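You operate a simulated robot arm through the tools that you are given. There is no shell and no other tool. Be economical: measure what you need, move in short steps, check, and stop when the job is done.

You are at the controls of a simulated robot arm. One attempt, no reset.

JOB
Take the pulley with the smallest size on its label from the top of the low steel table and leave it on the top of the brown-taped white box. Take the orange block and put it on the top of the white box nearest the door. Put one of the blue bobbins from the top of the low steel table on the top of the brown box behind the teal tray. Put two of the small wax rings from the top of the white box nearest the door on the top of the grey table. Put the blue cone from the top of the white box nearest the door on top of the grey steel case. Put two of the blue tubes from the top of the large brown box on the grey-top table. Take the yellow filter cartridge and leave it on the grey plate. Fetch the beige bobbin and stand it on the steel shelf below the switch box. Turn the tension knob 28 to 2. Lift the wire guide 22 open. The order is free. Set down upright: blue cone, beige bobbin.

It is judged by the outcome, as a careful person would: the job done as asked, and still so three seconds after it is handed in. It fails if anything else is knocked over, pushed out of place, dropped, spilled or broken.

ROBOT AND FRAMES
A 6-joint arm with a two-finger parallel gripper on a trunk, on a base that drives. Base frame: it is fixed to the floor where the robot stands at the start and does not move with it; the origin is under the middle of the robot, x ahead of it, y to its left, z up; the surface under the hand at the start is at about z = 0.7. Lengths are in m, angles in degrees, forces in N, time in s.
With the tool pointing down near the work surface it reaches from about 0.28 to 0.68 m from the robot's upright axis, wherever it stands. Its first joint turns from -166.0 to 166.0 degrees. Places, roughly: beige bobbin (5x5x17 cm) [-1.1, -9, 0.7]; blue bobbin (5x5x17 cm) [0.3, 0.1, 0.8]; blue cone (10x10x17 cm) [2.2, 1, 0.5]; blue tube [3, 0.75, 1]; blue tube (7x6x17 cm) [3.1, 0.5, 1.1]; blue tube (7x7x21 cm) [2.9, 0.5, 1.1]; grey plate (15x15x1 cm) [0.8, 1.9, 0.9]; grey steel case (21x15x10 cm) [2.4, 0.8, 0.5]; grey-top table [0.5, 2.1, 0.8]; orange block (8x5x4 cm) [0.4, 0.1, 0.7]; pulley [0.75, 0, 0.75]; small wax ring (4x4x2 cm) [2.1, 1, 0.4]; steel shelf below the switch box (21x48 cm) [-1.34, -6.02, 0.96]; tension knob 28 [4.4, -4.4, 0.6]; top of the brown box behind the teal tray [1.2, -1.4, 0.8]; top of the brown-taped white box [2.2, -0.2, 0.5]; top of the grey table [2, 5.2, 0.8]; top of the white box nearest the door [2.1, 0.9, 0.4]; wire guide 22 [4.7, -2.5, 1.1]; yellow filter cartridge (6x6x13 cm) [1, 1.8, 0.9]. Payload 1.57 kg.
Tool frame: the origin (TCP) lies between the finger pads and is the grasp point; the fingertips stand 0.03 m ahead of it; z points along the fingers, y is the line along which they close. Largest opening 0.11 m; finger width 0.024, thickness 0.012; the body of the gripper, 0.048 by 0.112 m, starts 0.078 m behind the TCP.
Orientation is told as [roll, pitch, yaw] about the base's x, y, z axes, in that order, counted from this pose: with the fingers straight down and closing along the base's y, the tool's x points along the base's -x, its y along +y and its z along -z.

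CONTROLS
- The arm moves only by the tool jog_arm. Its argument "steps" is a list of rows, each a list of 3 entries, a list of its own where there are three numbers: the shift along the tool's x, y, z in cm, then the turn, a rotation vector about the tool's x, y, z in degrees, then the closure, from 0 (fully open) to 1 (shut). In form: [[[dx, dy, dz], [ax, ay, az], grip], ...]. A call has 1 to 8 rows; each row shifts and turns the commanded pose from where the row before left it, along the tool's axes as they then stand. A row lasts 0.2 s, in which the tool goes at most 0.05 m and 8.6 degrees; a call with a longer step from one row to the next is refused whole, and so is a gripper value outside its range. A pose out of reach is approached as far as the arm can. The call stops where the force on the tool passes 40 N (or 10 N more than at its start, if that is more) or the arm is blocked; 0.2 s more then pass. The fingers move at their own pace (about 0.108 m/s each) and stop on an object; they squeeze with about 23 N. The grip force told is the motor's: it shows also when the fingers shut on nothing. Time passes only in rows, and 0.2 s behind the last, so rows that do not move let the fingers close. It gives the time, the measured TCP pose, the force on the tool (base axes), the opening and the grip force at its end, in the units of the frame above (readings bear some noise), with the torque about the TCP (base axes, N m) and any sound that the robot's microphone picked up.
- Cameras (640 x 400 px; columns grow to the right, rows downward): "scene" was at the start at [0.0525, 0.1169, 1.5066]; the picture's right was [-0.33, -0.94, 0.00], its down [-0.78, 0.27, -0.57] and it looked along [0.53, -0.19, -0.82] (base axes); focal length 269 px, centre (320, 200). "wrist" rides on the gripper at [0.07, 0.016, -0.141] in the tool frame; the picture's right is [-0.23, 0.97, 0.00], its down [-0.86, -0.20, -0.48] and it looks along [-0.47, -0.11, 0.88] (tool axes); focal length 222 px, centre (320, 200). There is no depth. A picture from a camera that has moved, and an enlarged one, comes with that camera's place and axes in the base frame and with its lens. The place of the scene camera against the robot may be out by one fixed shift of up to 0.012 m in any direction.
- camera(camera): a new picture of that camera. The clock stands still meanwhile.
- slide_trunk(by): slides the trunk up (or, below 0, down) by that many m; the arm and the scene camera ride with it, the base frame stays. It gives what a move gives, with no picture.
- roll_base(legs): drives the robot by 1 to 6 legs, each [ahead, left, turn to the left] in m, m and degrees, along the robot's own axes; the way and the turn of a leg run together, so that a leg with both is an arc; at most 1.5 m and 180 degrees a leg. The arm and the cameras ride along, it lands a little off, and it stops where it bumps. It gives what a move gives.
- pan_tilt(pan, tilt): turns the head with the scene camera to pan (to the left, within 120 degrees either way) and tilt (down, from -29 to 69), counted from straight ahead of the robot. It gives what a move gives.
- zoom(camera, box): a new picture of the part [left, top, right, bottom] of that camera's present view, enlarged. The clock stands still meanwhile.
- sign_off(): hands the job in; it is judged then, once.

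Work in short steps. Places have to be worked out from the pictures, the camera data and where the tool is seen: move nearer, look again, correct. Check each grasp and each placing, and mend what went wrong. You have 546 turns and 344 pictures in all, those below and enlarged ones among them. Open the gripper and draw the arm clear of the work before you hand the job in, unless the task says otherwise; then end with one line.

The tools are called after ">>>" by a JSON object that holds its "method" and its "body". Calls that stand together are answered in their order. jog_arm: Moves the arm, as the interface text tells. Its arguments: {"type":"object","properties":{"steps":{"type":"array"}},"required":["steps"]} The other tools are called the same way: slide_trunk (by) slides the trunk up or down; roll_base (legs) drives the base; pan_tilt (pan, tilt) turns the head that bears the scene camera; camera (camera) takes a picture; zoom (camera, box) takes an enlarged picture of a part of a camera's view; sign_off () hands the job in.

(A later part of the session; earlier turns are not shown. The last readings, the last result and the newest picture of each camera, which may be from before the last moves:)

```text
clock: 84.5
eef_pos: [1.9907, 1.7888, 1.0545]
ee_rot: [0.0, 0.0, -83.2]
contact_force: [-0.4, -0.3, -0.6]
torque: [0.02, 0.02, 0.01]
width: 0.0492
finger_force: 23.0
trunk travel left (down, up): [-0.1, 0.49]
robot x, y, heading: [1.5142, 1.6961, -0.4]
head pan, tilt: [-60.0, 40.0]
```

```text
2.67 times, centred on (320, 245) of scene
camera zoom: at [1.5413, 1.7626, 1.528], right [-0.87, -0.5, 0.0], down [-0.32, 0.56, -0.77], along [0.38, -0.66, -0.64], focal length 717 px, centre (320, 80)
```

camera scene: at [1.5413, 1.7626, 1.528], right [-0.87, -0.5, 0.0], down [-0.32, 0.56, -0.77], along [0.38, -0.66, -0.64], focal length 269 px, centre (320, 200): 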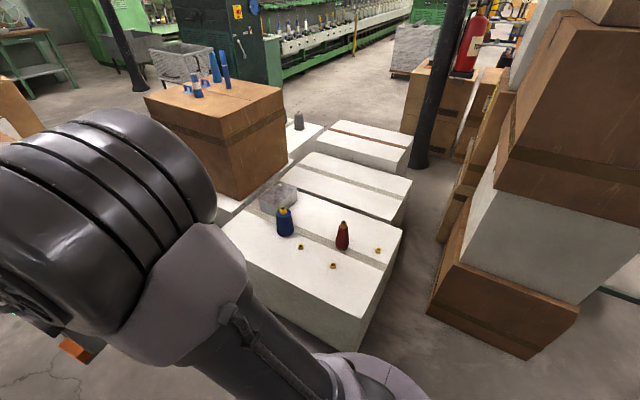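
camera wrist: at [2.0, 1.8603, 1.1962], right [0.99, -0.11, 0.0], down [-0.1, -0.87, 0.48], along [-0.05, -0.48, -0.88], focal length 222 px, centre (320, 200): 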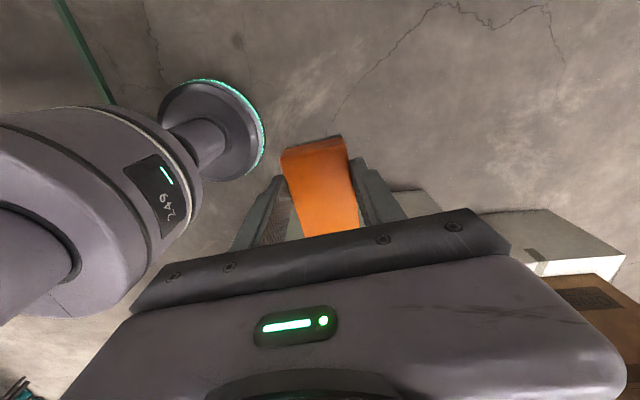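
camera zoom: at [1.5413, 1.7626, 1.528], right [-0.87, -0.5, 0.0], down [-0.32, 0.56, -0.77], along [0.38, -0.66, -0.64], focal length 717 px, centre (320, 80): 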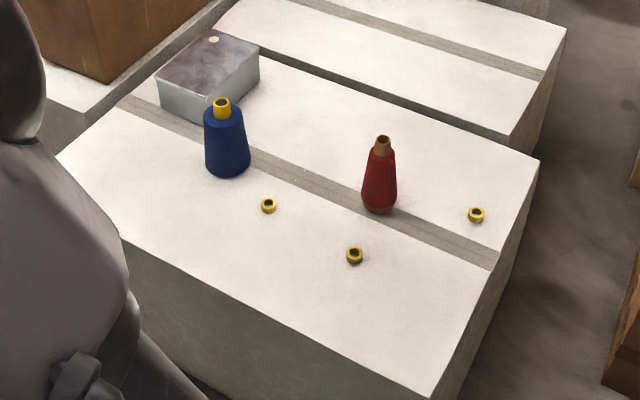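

Estimates (top z≈0.42): cone (2.23,0.96), case (2.40,0.79), rings (2.09,1.02), (1.88,1.04), (1.73,0.83), red bobbin (1.90,0.90). I drive along the box to x≈2.25 and turn to face it.

>>> {"method": "roll_base", "body": {"legs": [[0.75, 0, 0], [0, 0, -90]]}}

>>> {"method": "pan_tilt", "body": {"pan": 10, "tilt": 50}}

>>> {"method": "camera", "body": {"camera": "scene"}}

>>> {"method": "camera", "body": {"camera": "wrist"}}

```text
clock: 92.5
eef_pos: [2.3391, 1.2042, 1.0544]
ee_rot: [0.1, -0.1, -176.4]
contact_force: [0.2, 0.0, -2.1]
torque: [0.01, -0.02, -0.01]
width: 0.0493
finger_force: 23.1
trunk travel left (down, up): [-0.1, 0.49]
robot x, y, heading: [2.2756, 1.6889, -93.4]
head pan, tilt: [-60.0, 40.0]
```

```text
clock: 93.9
eef_pos: [2.339, 1.2046, 1.0542]
ee_rot: [0.0, 0.0, -176.3]
contact_force: [0.0, 0.0, -0.5]
torque: [-0.01, 0.0, -0.04]
width: 0.0492
finger_force: 23.2
trunk travel left (down, up): [-0.1, 0.49]
robot x, y, heading: [2.2675, 1.6882, -93.4]
head pan, tilt: [10.0, 50.0]
```

```text
311 pictures are left
camera scene: at [2.4278, 1.6229, 1.5138], right [-0.99, -0.11, 0.0], down [-0.09, 0.76, -0.64], along [0.07, -0.64, -0.77], focal length 269 px, centre (320, 200)
```

scene: 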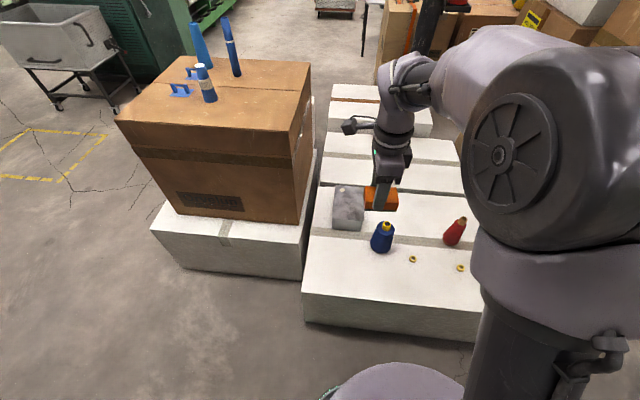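

```text
310 pictures are left
camera wrist: at [2.4098, 1.1937, 1.1962], right [-0.17, -0.99, 0.0], down [-0.87, 0.15, 0.48], along [-0.47, 0.08, -0.88], focal length 222 px, centre (320, 200)
```

wrist: 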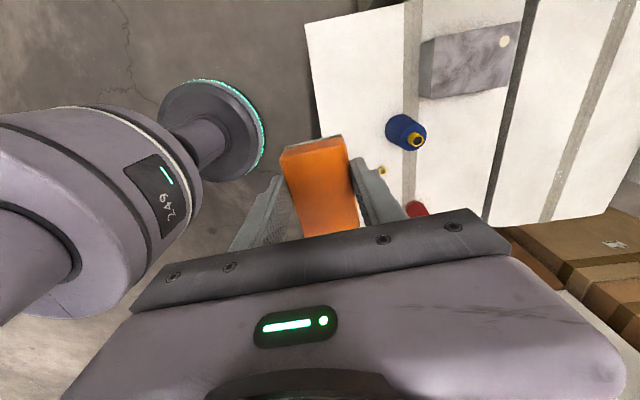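

Block held over the box. I aim for (2.42,1.06), left of the cone, moving over and then down in stages.

>>> {"method": "jog_arm", "body": {"steps": [[[1.8, 3.7, 0], [0, 0, 0], 0.9], [[1.8, 3.7, 0], [0, 0, 0], 0.9], [[1.8, 3.7, 0], [0, 0, 0], 0.9], [[1.8, 3.7, 0], [0, 0, 0], 0.9], [[0, 0, 4.5], [0, 0, 0], 0.9], [[0, 0, 4.5], [0, 0, 0], 0.9], [[0, 0, 4.5], [0, 0, 0], 0.9], [[0, 0, 4.5], [0, 0, 0], 0.9]]}}

>>> {"method": "slide_trunk", "body": {"by": -0.1}}

>>> {"method": "jog_arm", "body": {"steps": [[[0, 0, 4.5], [0, 0, 0], 0.9], [[0, 0, 4.5], [0, 0, 0], 0.9]]}}

>>> {"method": "camera", "body": {"camera": "wrist"}}

>>> {"method": "camera", "body": {"camera": "scene"}}

```text
clock: 95.7
eef_pos: [2.4176, 1.0599, 0.8771]
ee_rot: [0.0, 0.0, -176.4]
contact_force: [0.5, 0.2, -0.8]
torque: [0.0, -0.04, -0.02]
width: 0.0494
finger_force: 22.8
trunk travel left (down, up): [-0.1, 0.49]
robot x, y, heading: [2.2756, 1.6859, -93.4]
head pan, tilt: [10.0, 50.0]
```

```text
clock: 97.1
eef_pos: [2.4182, 1.06, 0.7789]
ee_rot: [0.0, -0.1, -176.4]
contact_force: [0.9, 0.7, -1.1]
torque: [-0.04, -0.04, 0.01]
width: 0.0492
finger_force: 22.9
trunk travel left (down, up): [0.0, 0.59]
robot x, y, heading: [2.2718, 1.6828, -93.8]
head pan, tilt: [10.0, 50.0]
```

```text
clock: 97.7
eef_pos: [2.4163, 1.0598, 0.6863]
ee_rot: [0.0, -0.1, -176.5]
contact_force: [-0.6, -0.6, -1.3]
torque: [0.0, 0.0, 0.01]
width: 0.0495
finger_force: 23.0
trunk travel left (down, up): [0.0, 0.59]
robot x, y, heading: [2.2754, 1.687, -93.4]
head pan, tilt: [10.0, 50.0]
```

```text
309 pictures are left
camera wrist: at [2.4881, 1.0497, 0.8276], right [-0.17, -0.99, 0.0], down [-0.87, 0.15, 0.48], along [-0.47, 0.08, -0.88], focal length 222 px, centre (320, 200)
```

wrist: 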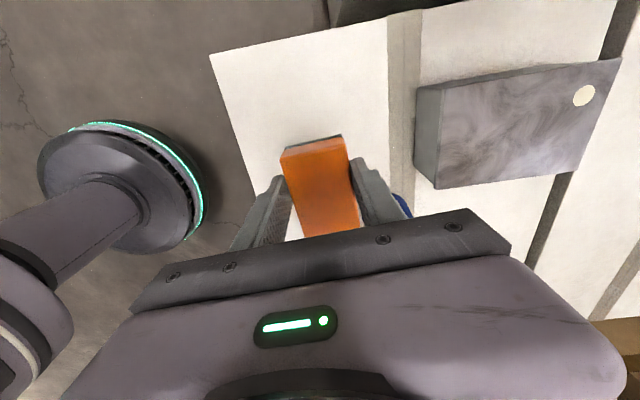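

```text
308 pictures are left
camera scene: at [2.4279, 1.6229, 1.4138], right [-0.99, -0.11, 0.0], down [-0.09, 0.76, -0.64], along [0.07, -0.64, -0.77], focal length 269 px, centre (320, 200)
```

scene: 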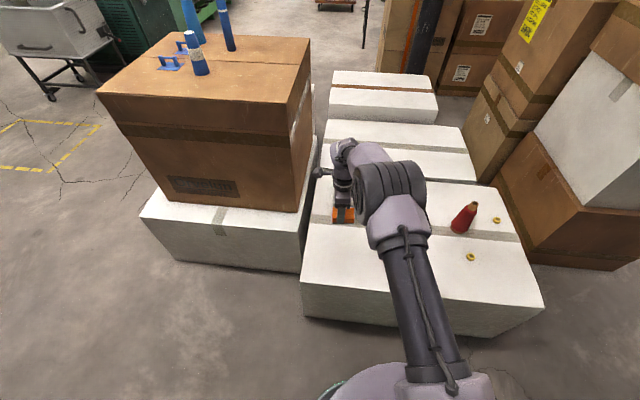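

Room is clear around the spot. I go down further, then in small steps to contact.

>>> {"method": "jog_arm", "body": {"steps": [[[0, 0, 4.5], [0, 0, 0], 0.9], [[0, 0, 4.5], [0, 0, 0], 0.9], [[0, 0, 4], [0, 0, 0], 0.9], [[0, 0, 2], [0, 0, 0], 0.9], [[0, 0, 1], [0, 0, 0], 0.9], [[0, 0, 1], [0, 0, 0], 0.9]]}}

>>> {"method": "camera", "body": {"camera": "wrist"}}

```text
clock: 99.1
eef_pos: [2.4176, 1.0617, 0.5159]
ee_rot: [-0.1, 0.0, -176.3]
contact_force: [0.1, -0.3, -1.4]
torque: [0.0, -0.05, 0.02]
width: 0.0492
finger_force: 22.8
trunk travel left (down, up): [0.0, 0.59]
robot x, y, heading: [2.2715, 1.688, -93.4]
head pan, tilt: [10.0, 50.0]
```

```text
307 pictures are left
camera wrist: at [2.4891, 1.0508, 0.6584], right [-0.17, -0.99, 0.0], down [-0.87, 0.15, 0.48], along [-0.47, 0.08, -0.88], focal length 222 px, centre (320, 200)
```

wrist: 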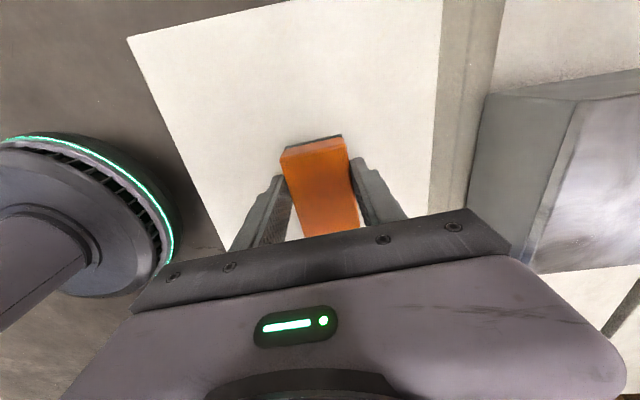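

Still free. I lower in half-centimetre rows until contact.

>>> {"method": "jog_arm", "body": {"steps": [[[0, 0, 1], [0, 0, 0], 0.9], [[0, 0, 1], [0, 0, 0], 0.9], [[0, 0, 0.5], [0, 0, 0], 0.9], [[0, 0, 0.5], [0, 0, 0], 0.9]]}}

>>> {"method": "jog_arm", "body": {"steps": [[[0, 0, 0.5], [0, 0, 0], 0.9], [[0, 0, 0.5], [0, 0, 0], 0.9]]}}

>>> {"method": "jog_arm", "body": {"steps": [[[0, 0, 0.5], [0, 0, 0], 0.9], [[0, 0, 0.5], [0, 0, 0], 0.9]]}}

>>> {"method": "camera", "body": {"camera": "wrist"}}

```text
clock: 100.1
eef_pos: [2.4161, 1.0703, 0.4914]
ee_rot: [0.0, 0.0, -176.6]
contact_force: [-0.6, -0.9, -1.5]
torque: [-0.02, -0.01, 0.03]
width: 0.0494
finger_force: 23.3
out of reach, approached as far as the arm can: row 2, 4
trunk travel left (down, up): [0.0, 0.59]
robot x, y, heading: [2.2719, 1.6869, -93.1]
head pan, tilt: [10.0, 50.0]
```

```text
clock: 100.7
eef_pos: [2.4163, 1.0727, 0.4831]
ee_rot: [0.0, 0.0, -176.4]
contact_force: [0.1, 0.7, -1.7]
torque: [-0.02, -0.02, 0.0]
width: 0.0494
finger_force: 22.7
trunk travel left (down, up): [0.0, 0.59]
robot x, y, heading: [2.2763, 1.6865, -93.6]
head pan, tilt: [10.0, 50.0]
```

```text
clock: 101.3
eef_pos: [2.4147, 1.0778, 0.4766]
ee_rot: [0.0, -0.1, -176.4]
contact_force: [0.1, -0.1, -0.6]
torque: [0.0, 0.01, 0.0]
width: 0.0491
finger_force: 23.0
out of reach, approached as far as the arm can: row 1, 2
trunk travel left (down, up): [0.0, 0.59]
robot x, y, heading: [2.2748, 1.6893, -93.4]
head pan, tilt: [10.0, 50.0]
```

```text
306 pictures are left
camera wrist: at [2.4862, 1.0665, 0.6177], right [-0.17, -0.99, 0.0], down [-0.87, 0.14, 0.48], along [-0.47, 0.08, -0.88], focal length 222 px, centre (320, 200)
```

wrist: 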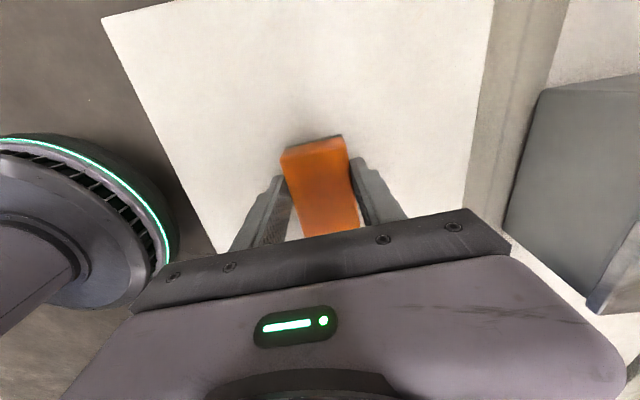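

At the reach limit (r≈0.62 this low). I lift, roll 0.12 m nearer and draw the hand back by as much.

>>> {"method": "jog_arm", "body": {"steps": [[[0, -3, -3], [0, 0, 0], 0.9], [[0, -4, -2], [0, 0, 0], 0.9], [[0, -4, 0], [0, 0, 0], 0.9]]}}

>>> {"method": "roll_base", "body": {"legs": [[0.12, 0, 0]]}}

```text
clock: 102.1
eef_pos: [2.408, 1.1884, 0.5257]
ee_rot: [0.1, 0.0, -176.5]
contact_force: [-0.5, 0.4, -0.2]
torque: [-0.02, -0.04, -0.02]
width: 0.0493
finger_force: 23.1
trunk travel left (down, up): [0.0, 0.59]
robot x, y, heading: [2.2715, 1.6873, -93.2]
head pan, tilt: [10.0, 50.0]
```

```text
clock: 103.3
eef_pos: [2.4015, 1.0696, 0.5254]
ee_rot: [0.0, 0.1, -176.4]
contact_force: [0.5, 1.2, -1.5]
torque: [0.01, -0.01, -0.01]
width: 0.0494
finger_force: 22.5
trunk travel left (down, up): [0.0, 0.59]
robot x, y, heading: [2.2672, 1.5705, -93.3]
head pan, tilt: [10.0, 50.0]
```

Now r≈0.52. I move 1.5 cm left and lower to contact.

>>> {"method": "jog_arm", "body": {"steps": [[[1.5, 0, 2], [0, 0, 0], 0.9], [[0, 0, 2], [0, 0, 0], 0.9], [[0, 0, 1], [0, 0, 0], 0.9], [[0, 0, 0.7], [0, 0, 0], 0.9], [[0, 0, 0.5], [0, 0, 0], 0.9]]}}

>>> {"method": "jog_arm", "body": {"steps": [[[0, 0, 0.5], [0, 0, 0], 0.9], [[0, 0, 0.4], [0, 0, 0], 0.9]]}}

```text
clock: 104.5
eef_pos: [2.4194, 1.0722, 0.4651]
ee_rot: [0.1, 0.0, -176.4]
contact_force: [-0.8, 5.4, 18.7]
torque: [0.23, 0.0, -0.01]
width: 0.0498
finger_force: 23.3
trunk travel left (down, up): [0.0, 0.59]
robot x, y, heading: [2.2653, 1.5701, -93.2]
head pan, tilt: [10.0, 50.0]
```

```text
clock: 105.2
eef_pos: [2.4172, 1.0713, 0.4575]
ee_rot: [0.3, 0.2, -176.5]
contact_force: [-3.2, 10.2, 32.3]
torque: [0.53, 0.54, -0.05]
width: 0.0495
finger_force: 22.9
trunk travel left (down, up): [0.0, 0.59]
robot x, y, heading: [2.2656, 1.5707, -93.3]
head pan, tilt: [10.0, 50.0]
stopped in row 2: the force on the tool passed its limit at 44 N (the readings are from after the stop); the commanded pose is now the measured one
```

Contact made. I ease up, open the fingers and rise.

>>> {"method": "jog_arm", "body": {"steps": [[[0, 0, -0.4], [0, 0, 0], 0.9], [[0, 0, 0], [0, 0, 0], 0.4], [[0, 0, 0], [0, 0, 0], 0], [[0, 0, 0], [0, 0, 0], 0], [[0, 0, -3], [0, 0, 0], 0], [[0, 0, -4.5], [0, 0, 0], 0], [[0, 0, -4.5], [0, 0, 0], 0], [[0, 0, -4.5], [0, 0, 0], 0]]}}

>>> {"method": "camera", "body": {"camera": "wrist"}}

```text
clock: 107.0
eef_pos: [2.4136, 1.0672, 0.6265]
ee_rot: [0.0, 0.0, -176.3]
contact_force: [-0.8, 1.0, -0.3]
torque: [0.01, 0.0, 0.01]
width: 0.1101
finger_force: 0.1
trunk travel left (down, up): [0.0, 0.59]
robot x, y, heading: [2.2621, 1.5675, -93.4]
head pan, tilt: [10.0, 50.0]
```

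```text
305 pictures are left
camera wrist: at [2.4844, 1.056, 0.7679], right [-0.17, -0.99, 0.0], down [-0.87, 0.15, 0.48], along [-0.47, 0.08, -0.88], focal length 222 px, centre (320, 200)
```

wrist: 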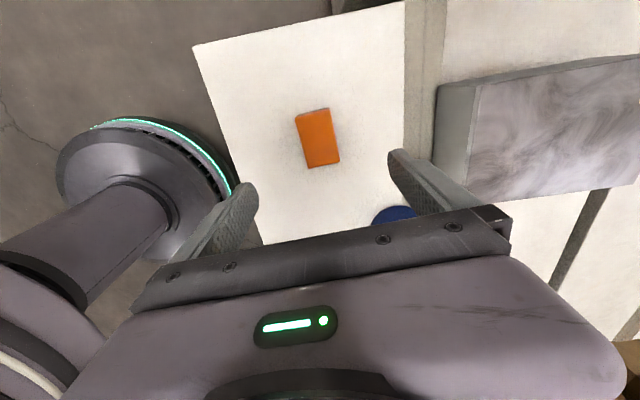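

The block lies on the white box. Next the cone at about (2.225,0.96): I raise the hand, roll 0.06 m nearer and 0.08 left, straightening the heading.

>>> {"method": "jog_arm", "body": {"steps": [[[0, 0, -4.5], [0, 0, 0], 0], [[0, 0, -2], [0, 0, 0], 0]]}}

>>> {"method": "roll_base", "body": {"legs": [[0.06, 0.08, 3.3]]}}

>>> {"method": "camera", "body": {"camera": "wrist"}}

>>> {"method": "camera", "body": {"camera": "scene"}}

```text
clock: 107.6
eef_pos: [2.4127, 1.0674, 0.6945]
ee_rot: [0.0, 0.0, -176.4]
contact_force: [-0.7, 0.1, -0.1]
torque: [0.03, 0.0, 0.01]
width: 0.1103
finger_force: 0.0
trunk travel left (down, up): [0.0, 0.59]
robot x, y, heading: [2.2665, 1.5673, -93.4]
head pan, tilt: [10.0, 50.0]
```

```text
clock: 108.8
eef_pos: [2.5214, 1.0129, 0.6931]
ee_rot: [-0.1, -0.1, -173.0]
contact_force: [0.9, -0.1, 0.6]
torque: [-0.05, 0.02, 0.02]
width: 0.1102
finger_force: 0.1
trunk travel left (down, up): [0.0, 0.59]
robot x, y, heading: [2.3433, 1.503, -90.3]
head pan, tilt: [10.0, 50.0]
```

```text
304 pictures are left
camera wrist: at [2.5921, 1.0067, 0.8348], right [-0.11, -0.99, 0.0], down [-0.87, 0.1, 0.48], along [-0.48, 0.05, -0.88], focal length 222 px, centre (320, 200)
```

wrist: 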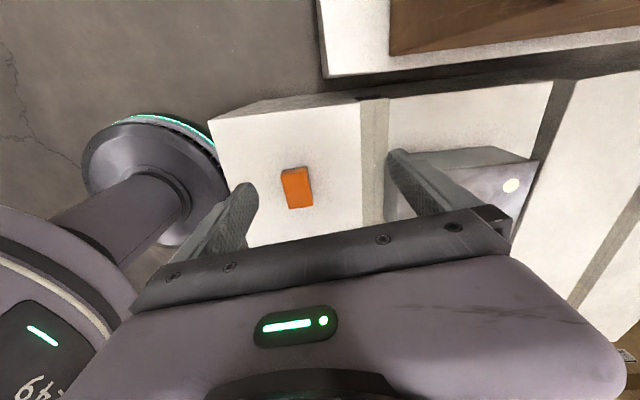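

```text
303 pictures are left
camera scene: at [2.5026, 1.4501, 1.4138], right [-0.99, -0.17, 0.0], down [-0.13, 0.75, -0.64], along [0.11, -0.63, -0.77], focal length 269 px, centre (320, 200)
```

scene: 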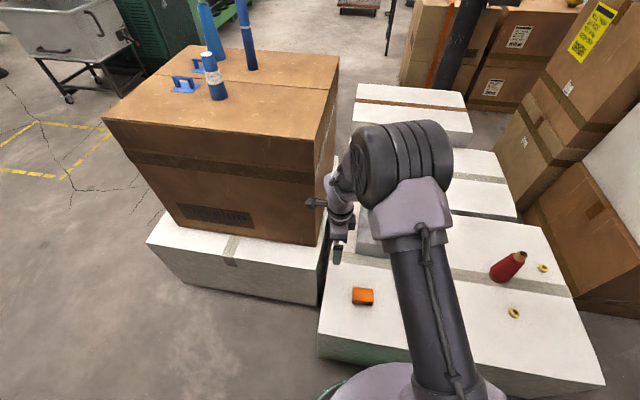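

I move back right above the cone at (2.225,0.96), keeping z 0.69.

>>> {"method": "jog_arm", "body": {"steps": [[[-4.3, 0.24, 0], [0, 0, 0], 0], [[-4.3, 0.24, 0], [0, 0, 0], 0], [[-4.3, 0.24, 0], [0, 0, 0], 0], [[-4.3, 0.24, 0], [0, 0, 0], 0], [[-4.3, 0.24, 0], [0, 0, 0], 0], [[-4.3, 0.24, 0], [0, 0, 0], 0], [[-4.2, 0.24, 0], [0, 0, 0], 0]]}}

>>> {"method": "camera", "body": {"camera": "wrist"}}

```text
clock: 110.4
eef_pos: [2.2219, 0.9615, 0.6951]
ee_rot: [0.0, 0.0, -173.1]
contact_force: [0.4, -0.5, -0.9]
torque: [0.01, -0.01, 0.0]
width: 0.1101
finger_force: 0.0
trunk travel left (down, up): [0.0, 0.59]
robot x, y, heading: [2.3438, 1.5026, -90.2]
head pan, tilt: [10.0, 50.0]
```

```text
302 pictures are left
camera wrist: at [2.2939, 0.9538, 0.8354], right [-0.11, -0.99, 0.0], down [-0.87, 0.1, 0.48], along [-0.47, 0.05, -0.88], focal length 222 px, centre (320, 200)
```

wrist: 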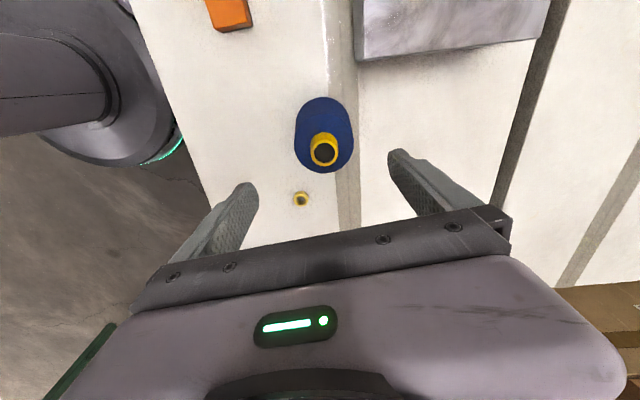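

Cone refined to (2.232,0.958). I shift 1 cm, go down to z≈0.52 and close.

>>> {"method": "jog_arm", "body": {"steps": [[[1, 0.3, 0], [0, 0, 0], 0], [[0, 0, 4.5], [0, 0, 0], 0], [[0, 0, 4.5], [0, 0, 0], 0], [[0, 0, 4.5], [0, 0, 0], 0], [[0, 0, 4], [0, 0, 0], 0], [[0, 0, 0], [0, 0, 0], 0.9], [[0, 0, 0], [0, 0, 0], 0.9], [[0, 0, 0], [0, 0, 0], 0.9]]}}

>>> {"method": "camera", "body": {"camera": "wrist"}}

```text
clock: 112.2
eef_pos: [2.2329, 0.9605, 0.5171]
ee_rot: [0.1, 0.0, -173.0]
contact_force: [-0.9, -3.7, 0.8]
torque: [-0.14, 0.03, 0.1]
width: 0.0852
finger_force: 23.1
trunk travel left (down, up): [0.0, 0.59]
robot x, y, heading: [2.3441, 1.4979, -90.3]
head pan, tilt: [10.0, 50.0]
```

```text
301 pictures are left
camera wrist: at [2.3063, 0.9541, 0.6584], right [-0.11, -0.99, 0.0], down [-0.87, 0.1, 0.48], along [-0.48, 0.05, -0.88], focal length 222 px, centre (320, 200)
```

wrist: 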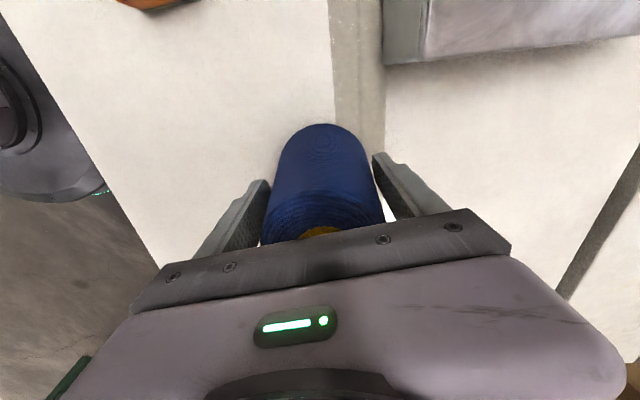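

Gripped at 8.5 cm. I lift and check that it holds.

>>> {"method": "jog_arm", "body": {"steps": [[[0, 0, -1.5], [0, 0, 0], 0.9], [[0, 0, -2], [0, 0, 0], 0.9], [[0, 0, -4], [0, 0, 0], 0.9], [[0, 0, -4], [0, 0, 0], 0.9], [[0, 0, -4], [0, 0, 0], 0.9], [[0, 0, -4], [0, 0, 0], 0.9]]}}

>>> {"method": "camera", "body": {"camera": "wrist"}}

```text
clock: 113.6
eef_pos: [2.2357, 0.9605, 0.7123]
ee_rot: [0.0, 0.1, -173.1]
contact_force: [-0.8, 0.4, -4.8]
torque: [0.03, -0.1, 0.0]
width: 0.0852
finger_force: 22.7
trunk travel left (down, up): [0.0, 0.59]
robot x, y, heading: [2.344, 1.5042, -90.2]
head pan, tilt: [10.0, 50.0]
```

```text
300 pictures are left
camera wrist: at [2.3082, 0.9542, 0.8547], right [-0.11, -0.99, 0.0], down [-0.87, 0.1, 0.48], along [-0.47, 0.05, -0.88], focal length 222 px, centre (320, 200)
```

wrist: 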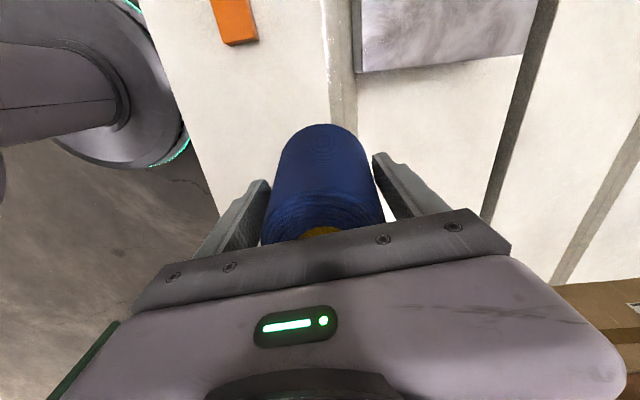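

It hangs upright. I move toward the case, to (2.385,0.84) first, at z 0.71.

>>> {"method": "jog_arm", "body": {"steps": [[[3.3, 3.4, 0], [0, 0, 0], 0.9], [[3.3, 3.4, 0], [0, 0, 0], 0.9], [[3.3, 3.4, 0], [0, 0, 0], 0.9], [[3.3, 3.4, 0], [0, 0, 0], 0.9]]}}

>>> {"method": "camera", "body": {"camera": "wrist"}}

>>> {"method": "camera", "body": {"camera": "scene"}}

```text
clock: 114.6
eef_pos: [2.382, 0.8414, 0.7119]
ee_rot: [-0.1, 0.0, -173.1]
contact_force: [0.1, 0.0, -5.6]
torque: [0.02, -0.13, 0.0]
width: 0.085
finger_force: 23.2
trunk travel left (down, up): [0.0, 0.59]
robot x, y, heading: [2.35, 1.5027, -89.9]
head pan, tilt: [10.0, 50.0]
```

```text
299 pictures are left
camera wrist: at [2.4534, 0.8341, 0.8528], right [-0.11, -0.99, 0.0], down [-0.87, 0.1, 0.48], along [-0.47, 0.05, -0.88], focal length 222 px, centre (320, 200)
```

wrist: 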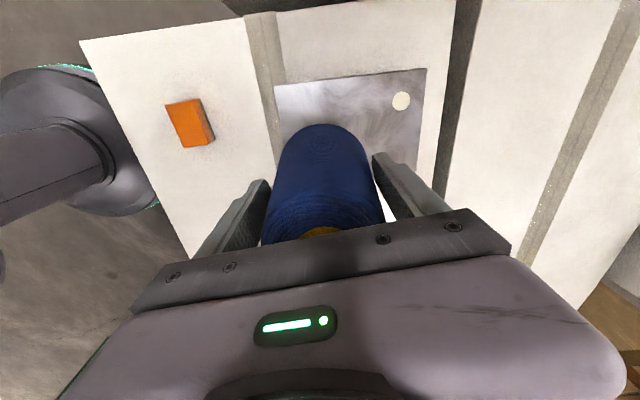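

```text
298 pictures are left
camera scene: at [2.5025, 1.4495, 1.4137], right [-0.99, -0.17, 0.0], down [-0.13, 0.76, -0.64], along [0.11, -0.63, -0.77], focal length 269 px, centre (320, 200)
```

scene: 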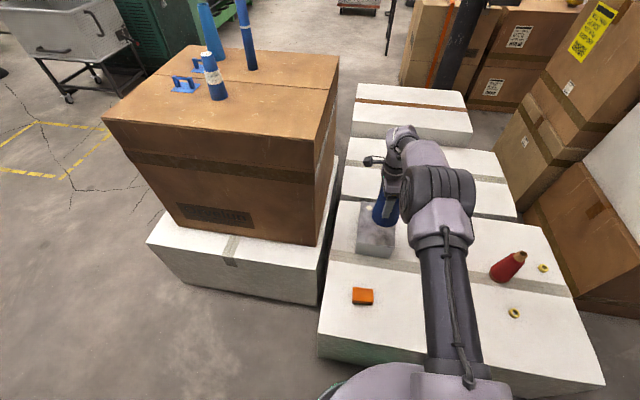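

The case top spans x 2.305–2.453, y 0.70–0.89. I move 3 cm further and lower toward it.

>>> {"method": "jog_arm", "body": {"steps": [[[-0.4, 2.9, 0], [0, 0, 0], 0.9], [[0, 0, 3], [0, 0, 0], 0.9], [[0, 0, 3], [0, 0, 0], 0.9]]}}

```text
clock: 115.4
eef_pos: [2.3805, 0.8218, 0.6526]
ee_rot: [0.0, -0.1, -173.1]
contact_force: [0.5, 0.1, -5.9]
torque: [-0.02, -0.07, 0.01]
width: 0.085
finger_force: 23.0
out of reach, approached as far as the arm can: row 1, 2, 3
trunk travel left (down, up): [0.0, 0.59]
robot x, y, heading: [2.3436, 1.5058, -90.0]
head pan, tilt: [10.0, 50.0]
```

At the reach limit; I roll 2.5 cm nearer (gap about 5 cm) and lower in small steps.

>>> {"method": "roll_base", "body": {"legs": [[0.025, 0, 0]]}}

>>> {"method": "jog_arm", "body": {"steps": [[[0, 0, 1], [0, 0, 0], 0.9], [[0, 0, 0.7], [0, 0, 0], 0.9], [[0, 0, 0.5], [0, 0, 0], 0.9], [[0, 0, 0.5], [0, 0, 0], 0.9]]}}

>>> {"method": "camera", "body": {"camera": "wrist"}}

```text
clock: 116.2
eef_pos: [2.3799, 0.7956, 0.6535]
ee_rot: [0.0, 0.0, -173.1]
contact_force: [0.7, 0.4, -4.6]
torque: [0.03, -0.11, 0.03]
width: 0.0849
finger_force: 23.3
trunk travel left (down, up): [0.0, 0.59]
robot x, y, heading: [2.3455, 1.4771, -89.9]
head pan, tilt: [10.0, 50.0]
```

```text
clock: 117.2
eef_pos: [2.3801, 0.8, 0.6276]
ee_rot: [0.1, 0.1, -173.1]
contact_force: [0.4, -0.4, -4.9]
torque: [0.0, -0.07, -0.01]
width: 0.0853
finger_force: 23.6
out of reach, approached as far as the arm can: row 2
trunk travel left (down, up): [0.0, 0.59]
robot x, y, heading: [2.3416, 1.4803, -89.9]
head pan, tilt: [10.0, 50.0]
```

```text
297 pictures are left
camera wrist: at [2.4522, 0.7938, 0.769], right [-0.11, -0.99, 0.0], down [-0.87, 0.1, 0.48], along [-0.47, 0.05, -0.88], focal length 222 px, centre (320, 200)
```

wrist: 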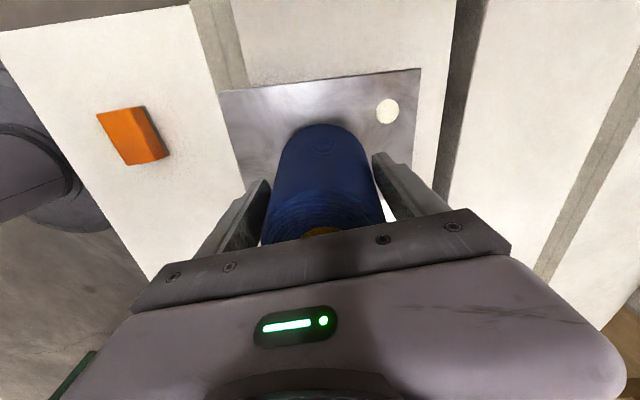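

The cone is well over the case's top. I draw in 1 cm and lower by half centimetres to contact.

>>> {"method": "jog_arm", "body": {"steps": [[[0, -1, 0], [0, 0, 0], 0.9], [[0, 0, 0.5], [0, 0, 0], 0.9], [[0, 0, 0.4], [0, 0, 0], 0.9]]}}

>>> {"method": "jog_arm", "body": {"steps": [[[0, 0, 0.4], [0, 0, 0], 0.9], [[0, 0, 0.3], [0, 0, 0], 0.9]]}}

```text
clock: 118.0
eef_pos: [2.3799, 0.8057, 0.6178]
ee_rot: [0.1, 0.0, -173.0]
contact_force: [-0.3, 1.2, 0.5]
torque: [0.34, 0.12, -0.06]
width: 0.0851
finger_force: 23.2
out of reach, approached as far as the arm can: row 1
trunk travel left (down, up): [0.0, 0.59]
robot x, y, heading: [2.3417, 1.4811, -90.0]
head pan, tilt: [10.0, 50.0]
```

```text
clock: 118.6
eef_pos: [2.3815, 0.8057, 0.6133]
ee_rot: [0.4, 0.0, -173.1]
contact_force: [1.8, -2.5, 35.5]
torque: [-0.17, 0.35, 0.11]
width: 0.0857
finger_force: 23.2
trunk travel left (down, up): [0.0, 0.59]
robot x, y, heading: [2.3434, 1.4807, -90.2]
head pan, tilt: [10.0, 50.0]
```

Contact. I ease up, open fully and rise straight.

>>> {"method": "jog_arm", "body": {"steps": [[[0, 0, -0.4], [0, 0, 0], 0.9], [[0, 0, 0], [0, 0, 0], 0.5], [[0, 0, 0], [0, 0, 0], 0], [[0, 0, 0], [0, 0, 0], 0], [[0, 0, -3], [0, 0, 0], 0], [[0, 0, -4.5], [0, 0, 0], 0], [[0, 0, -4.5], [0, 0, 0], 0], [[0, 0, -4.5], [0, 0, 0], 0]]}}

>>> {"method": "camera", "body": {"camera": "wrist"}}

```text
clock: 120.4
eef_pos: [2.3839, 0.7897, 0.7795]
ee_rot: [0.0, 0.0, -173.1]
contact_force: [0.0, 0.2, 0.5]
torque: [0.0, 0.02, 0.0]
width: 0.1102
finger_force: 0.1
out of reach, approached as far as the arm can: row 5, 6, 7
trunk travel left (down, up): [0.0, 0.59]
robot x, y, heading: [2.3437, 1.4865, -89.8]
head pan, tilt: [10.0, 50.0]
```

```text
296 pictures are left
camera wrist: at [2.4557, 0.7823, 0.9207], right [-0.11, -0.99, 0.0], down [-0.87, 0.1, 0.48], along [-0.48, 0.05, -0.88], focal length 222 px, centre (320, 200)
```

wrist: 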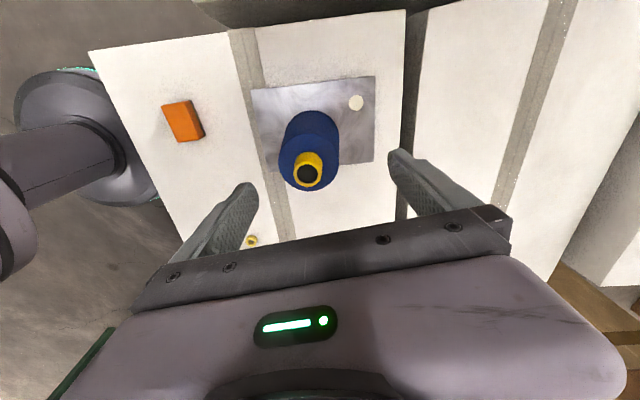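

The cone stands on the case. Next the ring at (2.09,1.01): I roll back 0.08 and right 0.25.

>>> {"method": "roll_base", "body": {"legs": [[-0.08, -0.22, 0]]}}

>>> {"method": "jog_arm", "body": {"steps": [[[-2, -4, 0], [0, 0, 0], 0], [[-2, -3, 0], [0, 0, 0], 0], [[0, -2, 4], [0, 0, 0], 0], [[0, 0, 4], [0, 0, 0], 0]]}}

>>> {"method": "camera", "body": {"camera": "wrist"}}

```text
clock: 122.2
eef_pos: [2.1575, 0.8705, 0.779]
ee_rot: [0.1, 0.0, -173.4]
contact_force: [-0.4, -1.1, 0.4]
torque: [-0.02, 0.0, -0.03]
width: 0.1099
finger_force: 0.0
trunk travel left (down, up): [0.0, 0.59]
robot x, y, heading: [2.1151, 1.5613, -90.2]
head pan, tilt: [10.0, 50.0]
```

```text
clock: 123.2
eef_pos: [2.1072, 0.9523, 0.6968]
ee_rot: [0.1, 0.0, -173.2]
contact_force: [0.1, -0.2, 0.1]
torque: [-0.02, -0.01, -0.02]
width: 0.1101
finger_force: 0.0
out of reach, approached as far as the arm can: row 1
trunk travel left (down, up): [0.0, 0.59]
robot x, y, heading: [2.1205, 1.5581, -90.4]
head pan, tilt: [10.0, 50.0]
```

```text
295 pictures are left
camera wrist: at [2.1784, 0.9458, 0.8383], right [-0.11, -0.99, 0.0], down [-0.87, 0.1, 0.48], along [-0.47, 0.05, -0.88], focal length 222 px, centre (320, 200)
```

wrist: 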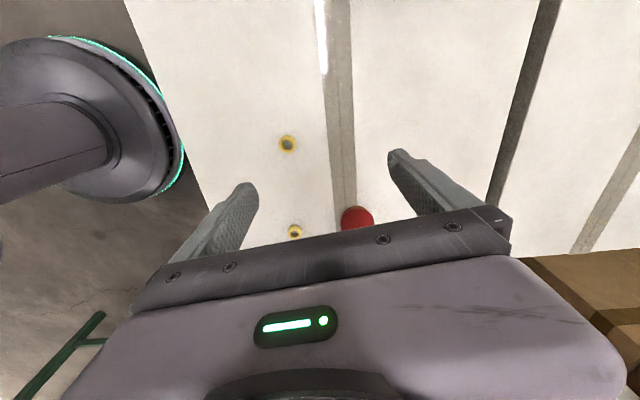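

Ring at (2.089,1.010). I move over it and down to about z 0.50, then look.

>>> {"method": "jog_arm", "body": {"steps": [[[-0.5, -3, 0], [0, 0, 0], 0], [[-0.6, -3, 0], [0, 0, 0], 0], [[0, 0, 4.5], [0, 0, 0], 0], [[0, 0, 4.5], [0, 0, 0], 0], [[0, 0, 4.5], [0, 0, 0], 0], [[0, 0, 4.5], [0, 0, 0], 0], [[0, 0, 1.5], [0, 0, 0], 0]]}}

>>> {"method": "camera", "body": {"camera": "wrist"}}

```text
clock: 124.8
eef_pos: [2.0895, 1.0105, 0.5035]
ee_rot: [0.1, 0.0, -173.3]
contact_force: [-0.6, 0.6, -0.2]
torque: [0.04, 0.02, -0.01]
width: 0.1097
finger_force: 0.0
trunk travel left (down, up): [0.0, 0.59]
robot x, y, heading: [2.1206, 1.5552, -90.4]
head pan, tilt: [10.0, 50.0]
```

```text
294 pictures are left
camera wrist: at [2.1612, 1.0049, 0.6448], right [-0.11, -0.99, 0.0], down [-0.87, 0.1, 0.48], along [-0.47, 0.05, -0.88], focal length 222 px, centre (320, 200)
```

wrist: 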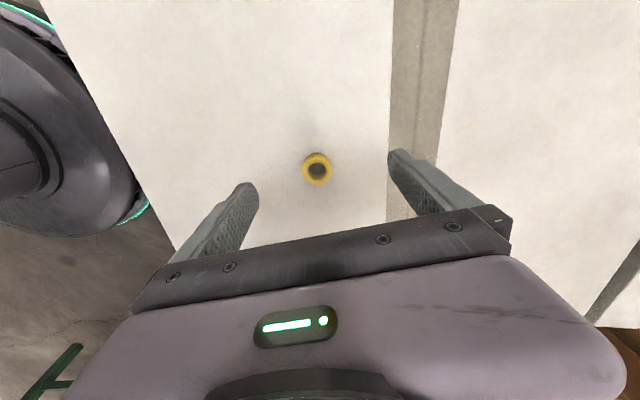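

The ring is centred. I lower to 0.466 in small steps and close.

>>> {"method": "jog_arm", "body": {"steps": [[[-0.2, -0.5, 1.5], [0, 0, 0], 0], [[0, 0, 1.2], [0, 0, 0], 0], [[0, 0, 0.7], [0, 0, 0], 0], [[0, 0, 0.4], [0, 0, 0], 0]]}}

>>> {"method": "camera", "body": {"camera": "wrist"}}

```text
clock: 125.8
eef_pos: [2.086, 1.0169, 0.4661]
ee_rot: [0.1, 0.1, -173.3]
contact_force: [0.0, -0.2, 0.5]
torque: [-0.02, -0.02, -0.01]
width: 0.1102
finger_force: 0.0
trunk travel left (down, up): [0.0, 0.59]
robot x, y, heading: [2.1206, 1.5624, -90.3]
head pan, tilt: [10.0, 50.0]
```

```text
293 pictures are left
camera wrist: at [2.1579, 1.0099, 0.6062], right [-0.11, -0.99, 0.0], down [-0.87, 0.1, 0.48], along [-0.47, 0.05, -0.88], focal length 222 px, centre (320, 200)
```

wrist: 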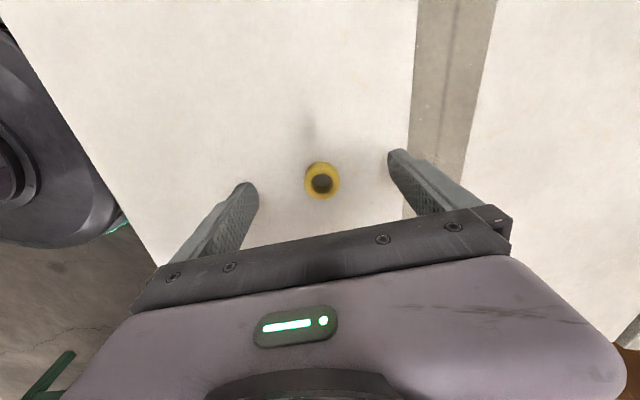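

Positions agree. I lower 0.3 cm and close.

>>> {"method": "jog_arm", "body": {"steps": [[[0, 0, 0.3], [0, 0, 0], 0], [[0, 0, 0], [0, 0, 0], 0.95], [[0, 0, 0], [0, 0, 0], 0.95], [[0, 0, 0], [0, 0, 0], 0.95], [[0, 0, 0], [0, 0, 0], 0.95], [[0, 0, -3], [0, 0, 0], 0.95]]}}

>>> {"method": "camera", "body": {"camera": "wrist"}}

```text
clock: 127.2
eef_pos: [2.0867, 1.0155, 0.4915]
ee_rot: [0.1, 0.0, -173.3]
contact_force: [0.1, -0.6, 0.1]
torque: [0.03, 0.03, 0.0]
width: 0.0282
finger_force: 23.2
trunk travel left (down, up): [0.0, 0.59]
robot x, y, heading: [2.1211, 1.5602, -90.2]
head pan, tilt: [10.0, 50.0]
```

```text
292 pictures are left
camera wrist: at [2.1587, 1.0087, 0.6338], right [-0.11, -0.99, 0.0], down [-0.87, 0.1, 0.48], along [-0.47, 0.05, -0.88], focal length 222 px, centre (320, 200)
```

wrist: 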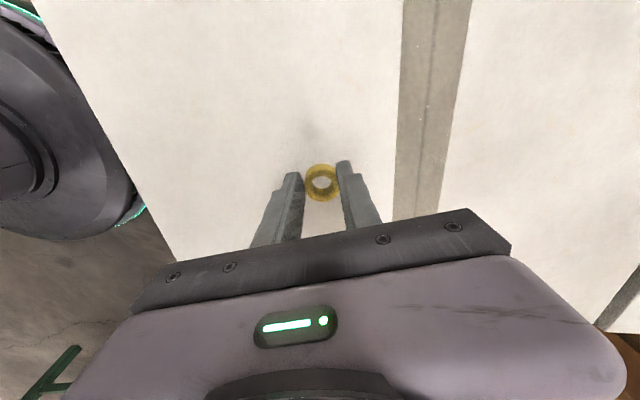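

Ring held (2.8 cm). I lift it to about 1.0 m, back away and turn toward the grey table, then look.

>>> {"method": "jog_arm", "body": {"steps": [[[0, -2, -4], [0, 0, 0], 0.95], [[0, -2, -4], [0, 0, 0], 0.95], [[0, -2, -4], [0, 0, 0], 0.95], [[0, -2, -4], [0, 0, 0], 0.95], [[0, 0, -4.5], [0, 0, 0], 0.95], [[0, 0, -4.5], [0, 0, 0], 0.95], [[0, 0, -4.5], [0, 0, 0], 0.95], [[0, 0, -4.5], [0, 0, 0], 0.95]]}}

>>> {"method": "roll_base", "body": {"legs": [[-0.7, 0, 0], [0, 0, 180]]}}

>>> {"method": "pan_tilt", "body": {"pan": 10, "tilt": 20}}

>>> {"method": "camera", "body": {"camera": "scene"}}

```text
clock: 129.0
eef_pos: [2.0757, 1.0978, 0.8353]
ee_rot: [0.0, 0.0, -173.2]
contact_force: [0.2, -0.3, 0.5]
torque: [0.01, 0.0, -0.03]
width: 0.0282
finger_force: 23.2
trunk travel left (down, up): [0.0, 0.59]
robot x, y, heading: [2.1205, 1.5594, -90.2]
head pan, tilt: [10.0, 50.0]
```

```text
clock: 140.1
eef_pos: [2.1893, 2.7472, 0.8336]
ee_rot: [0.1, -0.1, 3.5]
contact_force: [-0.3, -0.4, 0.1]
torque: [0.03, 0.02, 0.01]
width: 0.028
finger_force: 23.1
trunk travel left (down, up): [0.0, 0.59]
robot x, y, heading: [2.1181, 2.2881, 86.7]
head pan, tilt: [10.0, 50.0]
```

```text
clock: 141.1
eef_pos: [2.1886, 2.7491, 0.8347]
ee_rot: [0.2, 0.0, 3.5]
contact_force: [-0.3, 0.5, -0.1]
torque: [-0.03, 0.02, 0.02]
width: 0.0279
finger_force: 22.7
trunk travel left (down, up): [0.0, 0.59]
robot x, y, heading: [2.1194, 2.2909, 86.4]
head pan, tilt: [10.0, 20.0]
```

```text
291 pictures are left
camera scene: at [1.9716, 2.3713, 1.4593], right [0.99, 0.11, 0.0], down [0.04, -0.34, -0.94], along [-0.11, 0.93, -0.34], focal length 269 px, centre (320, 200)
```

scene: 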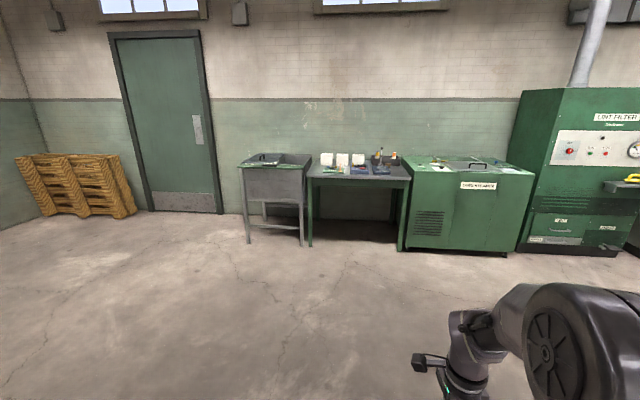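

The grey table stands ahead at about (2.0,5.1). I raise the trunk 0.2, roll 1.5 m toward it and look.

>>> {"method": "slide_trunk", "body": {"by": 0.2}}

>>> {"method": "roll_base", "body": {"legs": [[1.5, 0, 3.5]]}}

>>> {"method": "pan_tilt", "body": {"pan": 5, "tilt": 40}}

>>> {"method": "camera", "body": {"camera": "scene"}}

```text
clock: 143.2
eef_pos: [2.187, 2.7492, 1.0356]
ee_rot: [0.1, 0.2, 3.6]
contact_force: [-0.2, 0.2, 0.3]
torque: [0.02, 0.0, -0.01]
width: 0.028
finger_force: 22.5
trunk travel left (down, up): [-0.2, 0.39]
robot x, y, heading: [2.119, 2.2857, 86.4]
head pan, tilt: [10.0, 20.0]
```

```text
clock: 150.8
eef_pos: [2.2085, 4.2779, 1.0354]
ee_rot: [0.1, 0.1, 6.9]
contact_force: [0.0, -0.3, -0.1]
torque: [0.02, 0.0, 0.0]
width: 0.0283
finger_force: 22.6
trunk travel left (down, up): [-0.2, 0.39]
robot x, y, heading: [2.1644, 3.8117, 89.9]
head pan, tilt: [10.0, 20.0]
```

```text
clock: 151.6
eef_pos: [2.2086, 4.2781, 1.0338]
ee_rot: [0.2, 0.0, 6.9]
contact_force: [0.3, 0.0, -0.2]
torque: [0.01, -0.01, 0.0]
width: 0.0282
finger_force: 22.9
trunk travel left (down, up): [-0.2, 0.39]
robot x, y, heading: [2.1629, 3.8123, 89.8]
head pan, tilt: [5.0, 40.0]
```

```text
290 pictures are left
camera scene: at [2.0236, 3.881, 1.628], right [1.0, 0.09, 0.0], down [0.06, -0.64, -0.77], along [-0.07, 0.76, -0.64], focal length 269 px, centre (320, 200)
```

scene: 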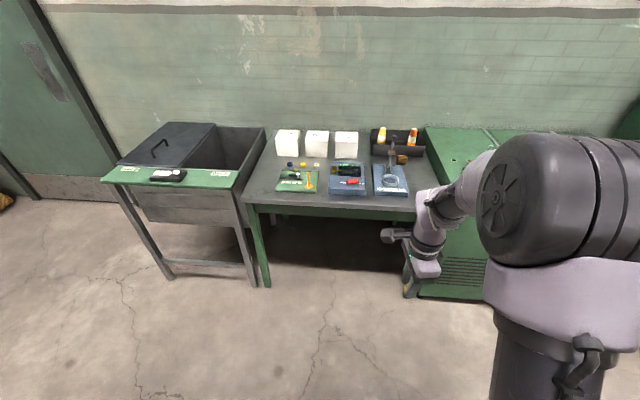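

I zoom on the table top to choose free spots.

>>> {"method": "zoom", "body": {"camera": "scene", "box": [230, 115, 430, 240]}}

```text
3.20 times, centred on (330, 178) of scene
camera zoom: at [2.0236, 3.881, 1.628], right [1.0, 0.09, 0.0], down [0.06, -0.64, -0.77], along [-0.07, 0.76, -0.64], focal length 861 px, centre (288, 272)
```

zoom: 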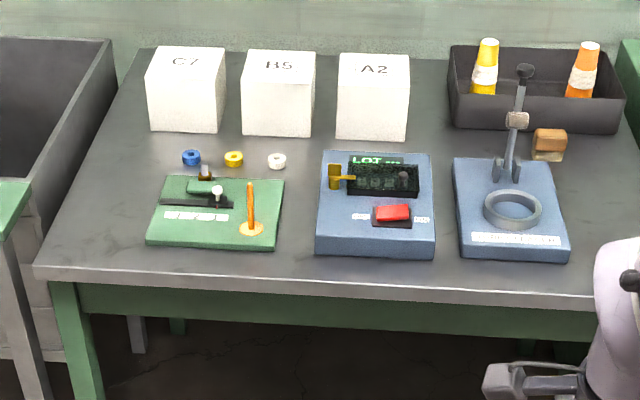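

Free strip left of the green plate: spots (1.62,4.94) and (1.62,5.10). I roll to about (1.76,4.43).

>>> {"method": "roll_base", "body": {"legs": [[0.6, 0.39, 0]]}}

>>> {"method": "camera", "body": {"camera": "wrist"}}

```text
clock: 155.6
eef_pos: [1.8134, 4.8908, 1.0333]
ee_rot: [0.0, -0.1, 6.7]
contact_force: [0.0, 0.3, 0.1]
torque: [0.0, -0.04, -0.01]
width: 0.0281
finger_force: 22.7
trunk travel left (down, up): [-0.2, 0.39]
robot x, y, heading: [1.7695, 4.4284, 89.8]
head pan, tilt: [5.0, 40.0]
```

```text
288 pictures are left
camera wrist: at [1.7439, 4.9009, 1.1757], right [0.11, 0.99, 0.0], down [0.87, -0.1, 0.48], along [0.47, -0.05, -0.88], focal length 222 px, centre (320, 200)
```

wrist: 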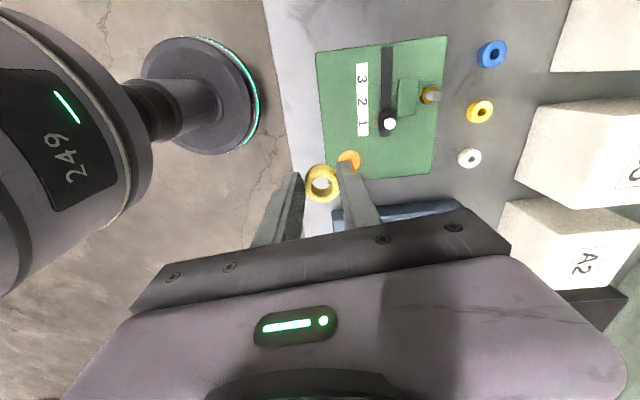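

I move the ring over to (1.63,4.94), left of the plate, and look.

>>> {"method": "jog_arm", "body": {"steps": [[[3.5, 1.4, 0], [0, 0, 0], 0.95], [[3.5, 1.4, 0], [0, 0, 0], 0.95], [[3.5, 1.4, 0], [0, 0, 0], 0.95], [[3.5, 1.4, 0], [0, 0, 0], 0.95], [[3.6, 1.4, 0], [0, 0, 0], 0.95], [[0, 0, 4], [0, 0, 0], 0.95], [[0, 0, 4], [0, 0, 0], 0.95]]}}

>>> {"method": "camera", "body": {"camera": "wrist"}}

>>> {"method": "camera", "body": {"camera": "scene"}}

```text
clock: 157.2
eef_pos: [1.6293, 4.9427, 0.9554]
ee_rot: [0.1, 0.1, 6.7]
contact_force: [0.4, 0.2, -0.2]
torque: [0.01, -0.03, 0.01]
width: 0.0279
finger_force: 22.9
trunk travel left (down, up): [-0.2, 0.39]
robot x, y, heading: [1.7691, 4.4291, 89.8]
head pan, tilt: [5.0, 40.0]
```

```text
287 pictures are left
camera wrist: at [1.5593, 4.952, 1.0964], right [0.11, 0.99, 0.0], down [0.87, -0.1, 0.48], along [0.47, -0.05, -0.88], focal length 222 px, centre (320, 200)
```

wrist: 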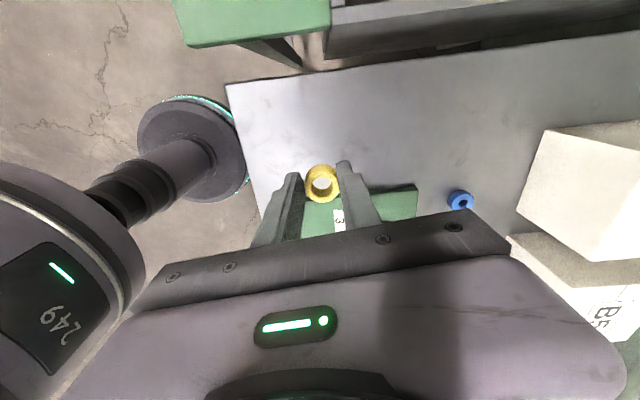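

```text
286 pictures are left
camera scene: at [1.6283, 4.4963, 1.6279], right [1.0, 0.08, 0.0], down [0.05, -0.64, -0.77], along [-0.06, 0.76, -0.64], focal length 269 px, centre (320, 200)
```

scene: 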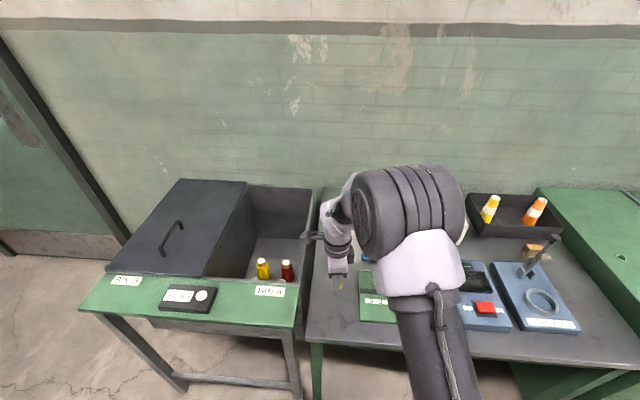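

Strip x 1.55–1.71 confirmed; the ring is over its middle. I lower gently to contact.

>>> {"method": "jog_arm", "body": {"steps": [[[0, 0, 4], [0, 0, 0], 0.95], [[0, 0, 3.5], [0, 0, 0], 0.95], [[0, 0, 1.5], [0, 0, 0], 0.95], [[0, 0, 0.7], [0, 0, 0], 0.95]]}}

>>> {"method": "jog_arm", "body": {"steps": [[[0, 0, 0.5], [0, 0, 0], 0.95], [[0, 0, 0.5], [0, 0, 0], 0.95]]}}

>>> {"method": "camera", "body": {"camera": "wrist"}}

```text
clock: 158.2
eef_pos: [1.6318, 4.9411, 0.8569]
ee_rot: [0.1, 0.0, 6.6]
contact_force: [0.2, 0.0, 0.6]
torque: [0.04, 0.0, -0.01]
width: 0.028
finger_force: 23.2
trunk travel left (down, up): [-0.2, 0.39]
robot x, y, heading: [1.7679, 4.4264, 89.6]
head pan, tilt: [5.0, 40.0]
```

```text
clock: 158.8
eef_pos: [1.6308, 4.9395, 0.8479]
ee_rot: [0.2, -0.1, 6.7]
contact_force: [0.8, 1.3, 0.3]
torque: [0.0, -0.02, -0.01]
width: 0.0283
finger_force: 22.8
trunk travel left (down, up): [-0.2, 0.39]
robot x, y, heading: [1.7704, 4.4306, 89.8]
head pan, tilt: [5.0, 40.0]
```

```text
285 pictures are left
camera wrist: at [1.5615, 4.9492, 0.9895], right [0.11, 0.99, 0.0], down [0.87, -0.1, 0.48], along [0.47, -0.05, -0.88], focal length 222 px, centre (320, 200)
```

wrist: 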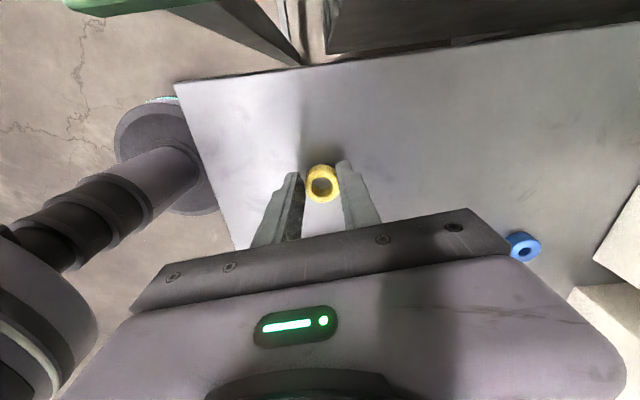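

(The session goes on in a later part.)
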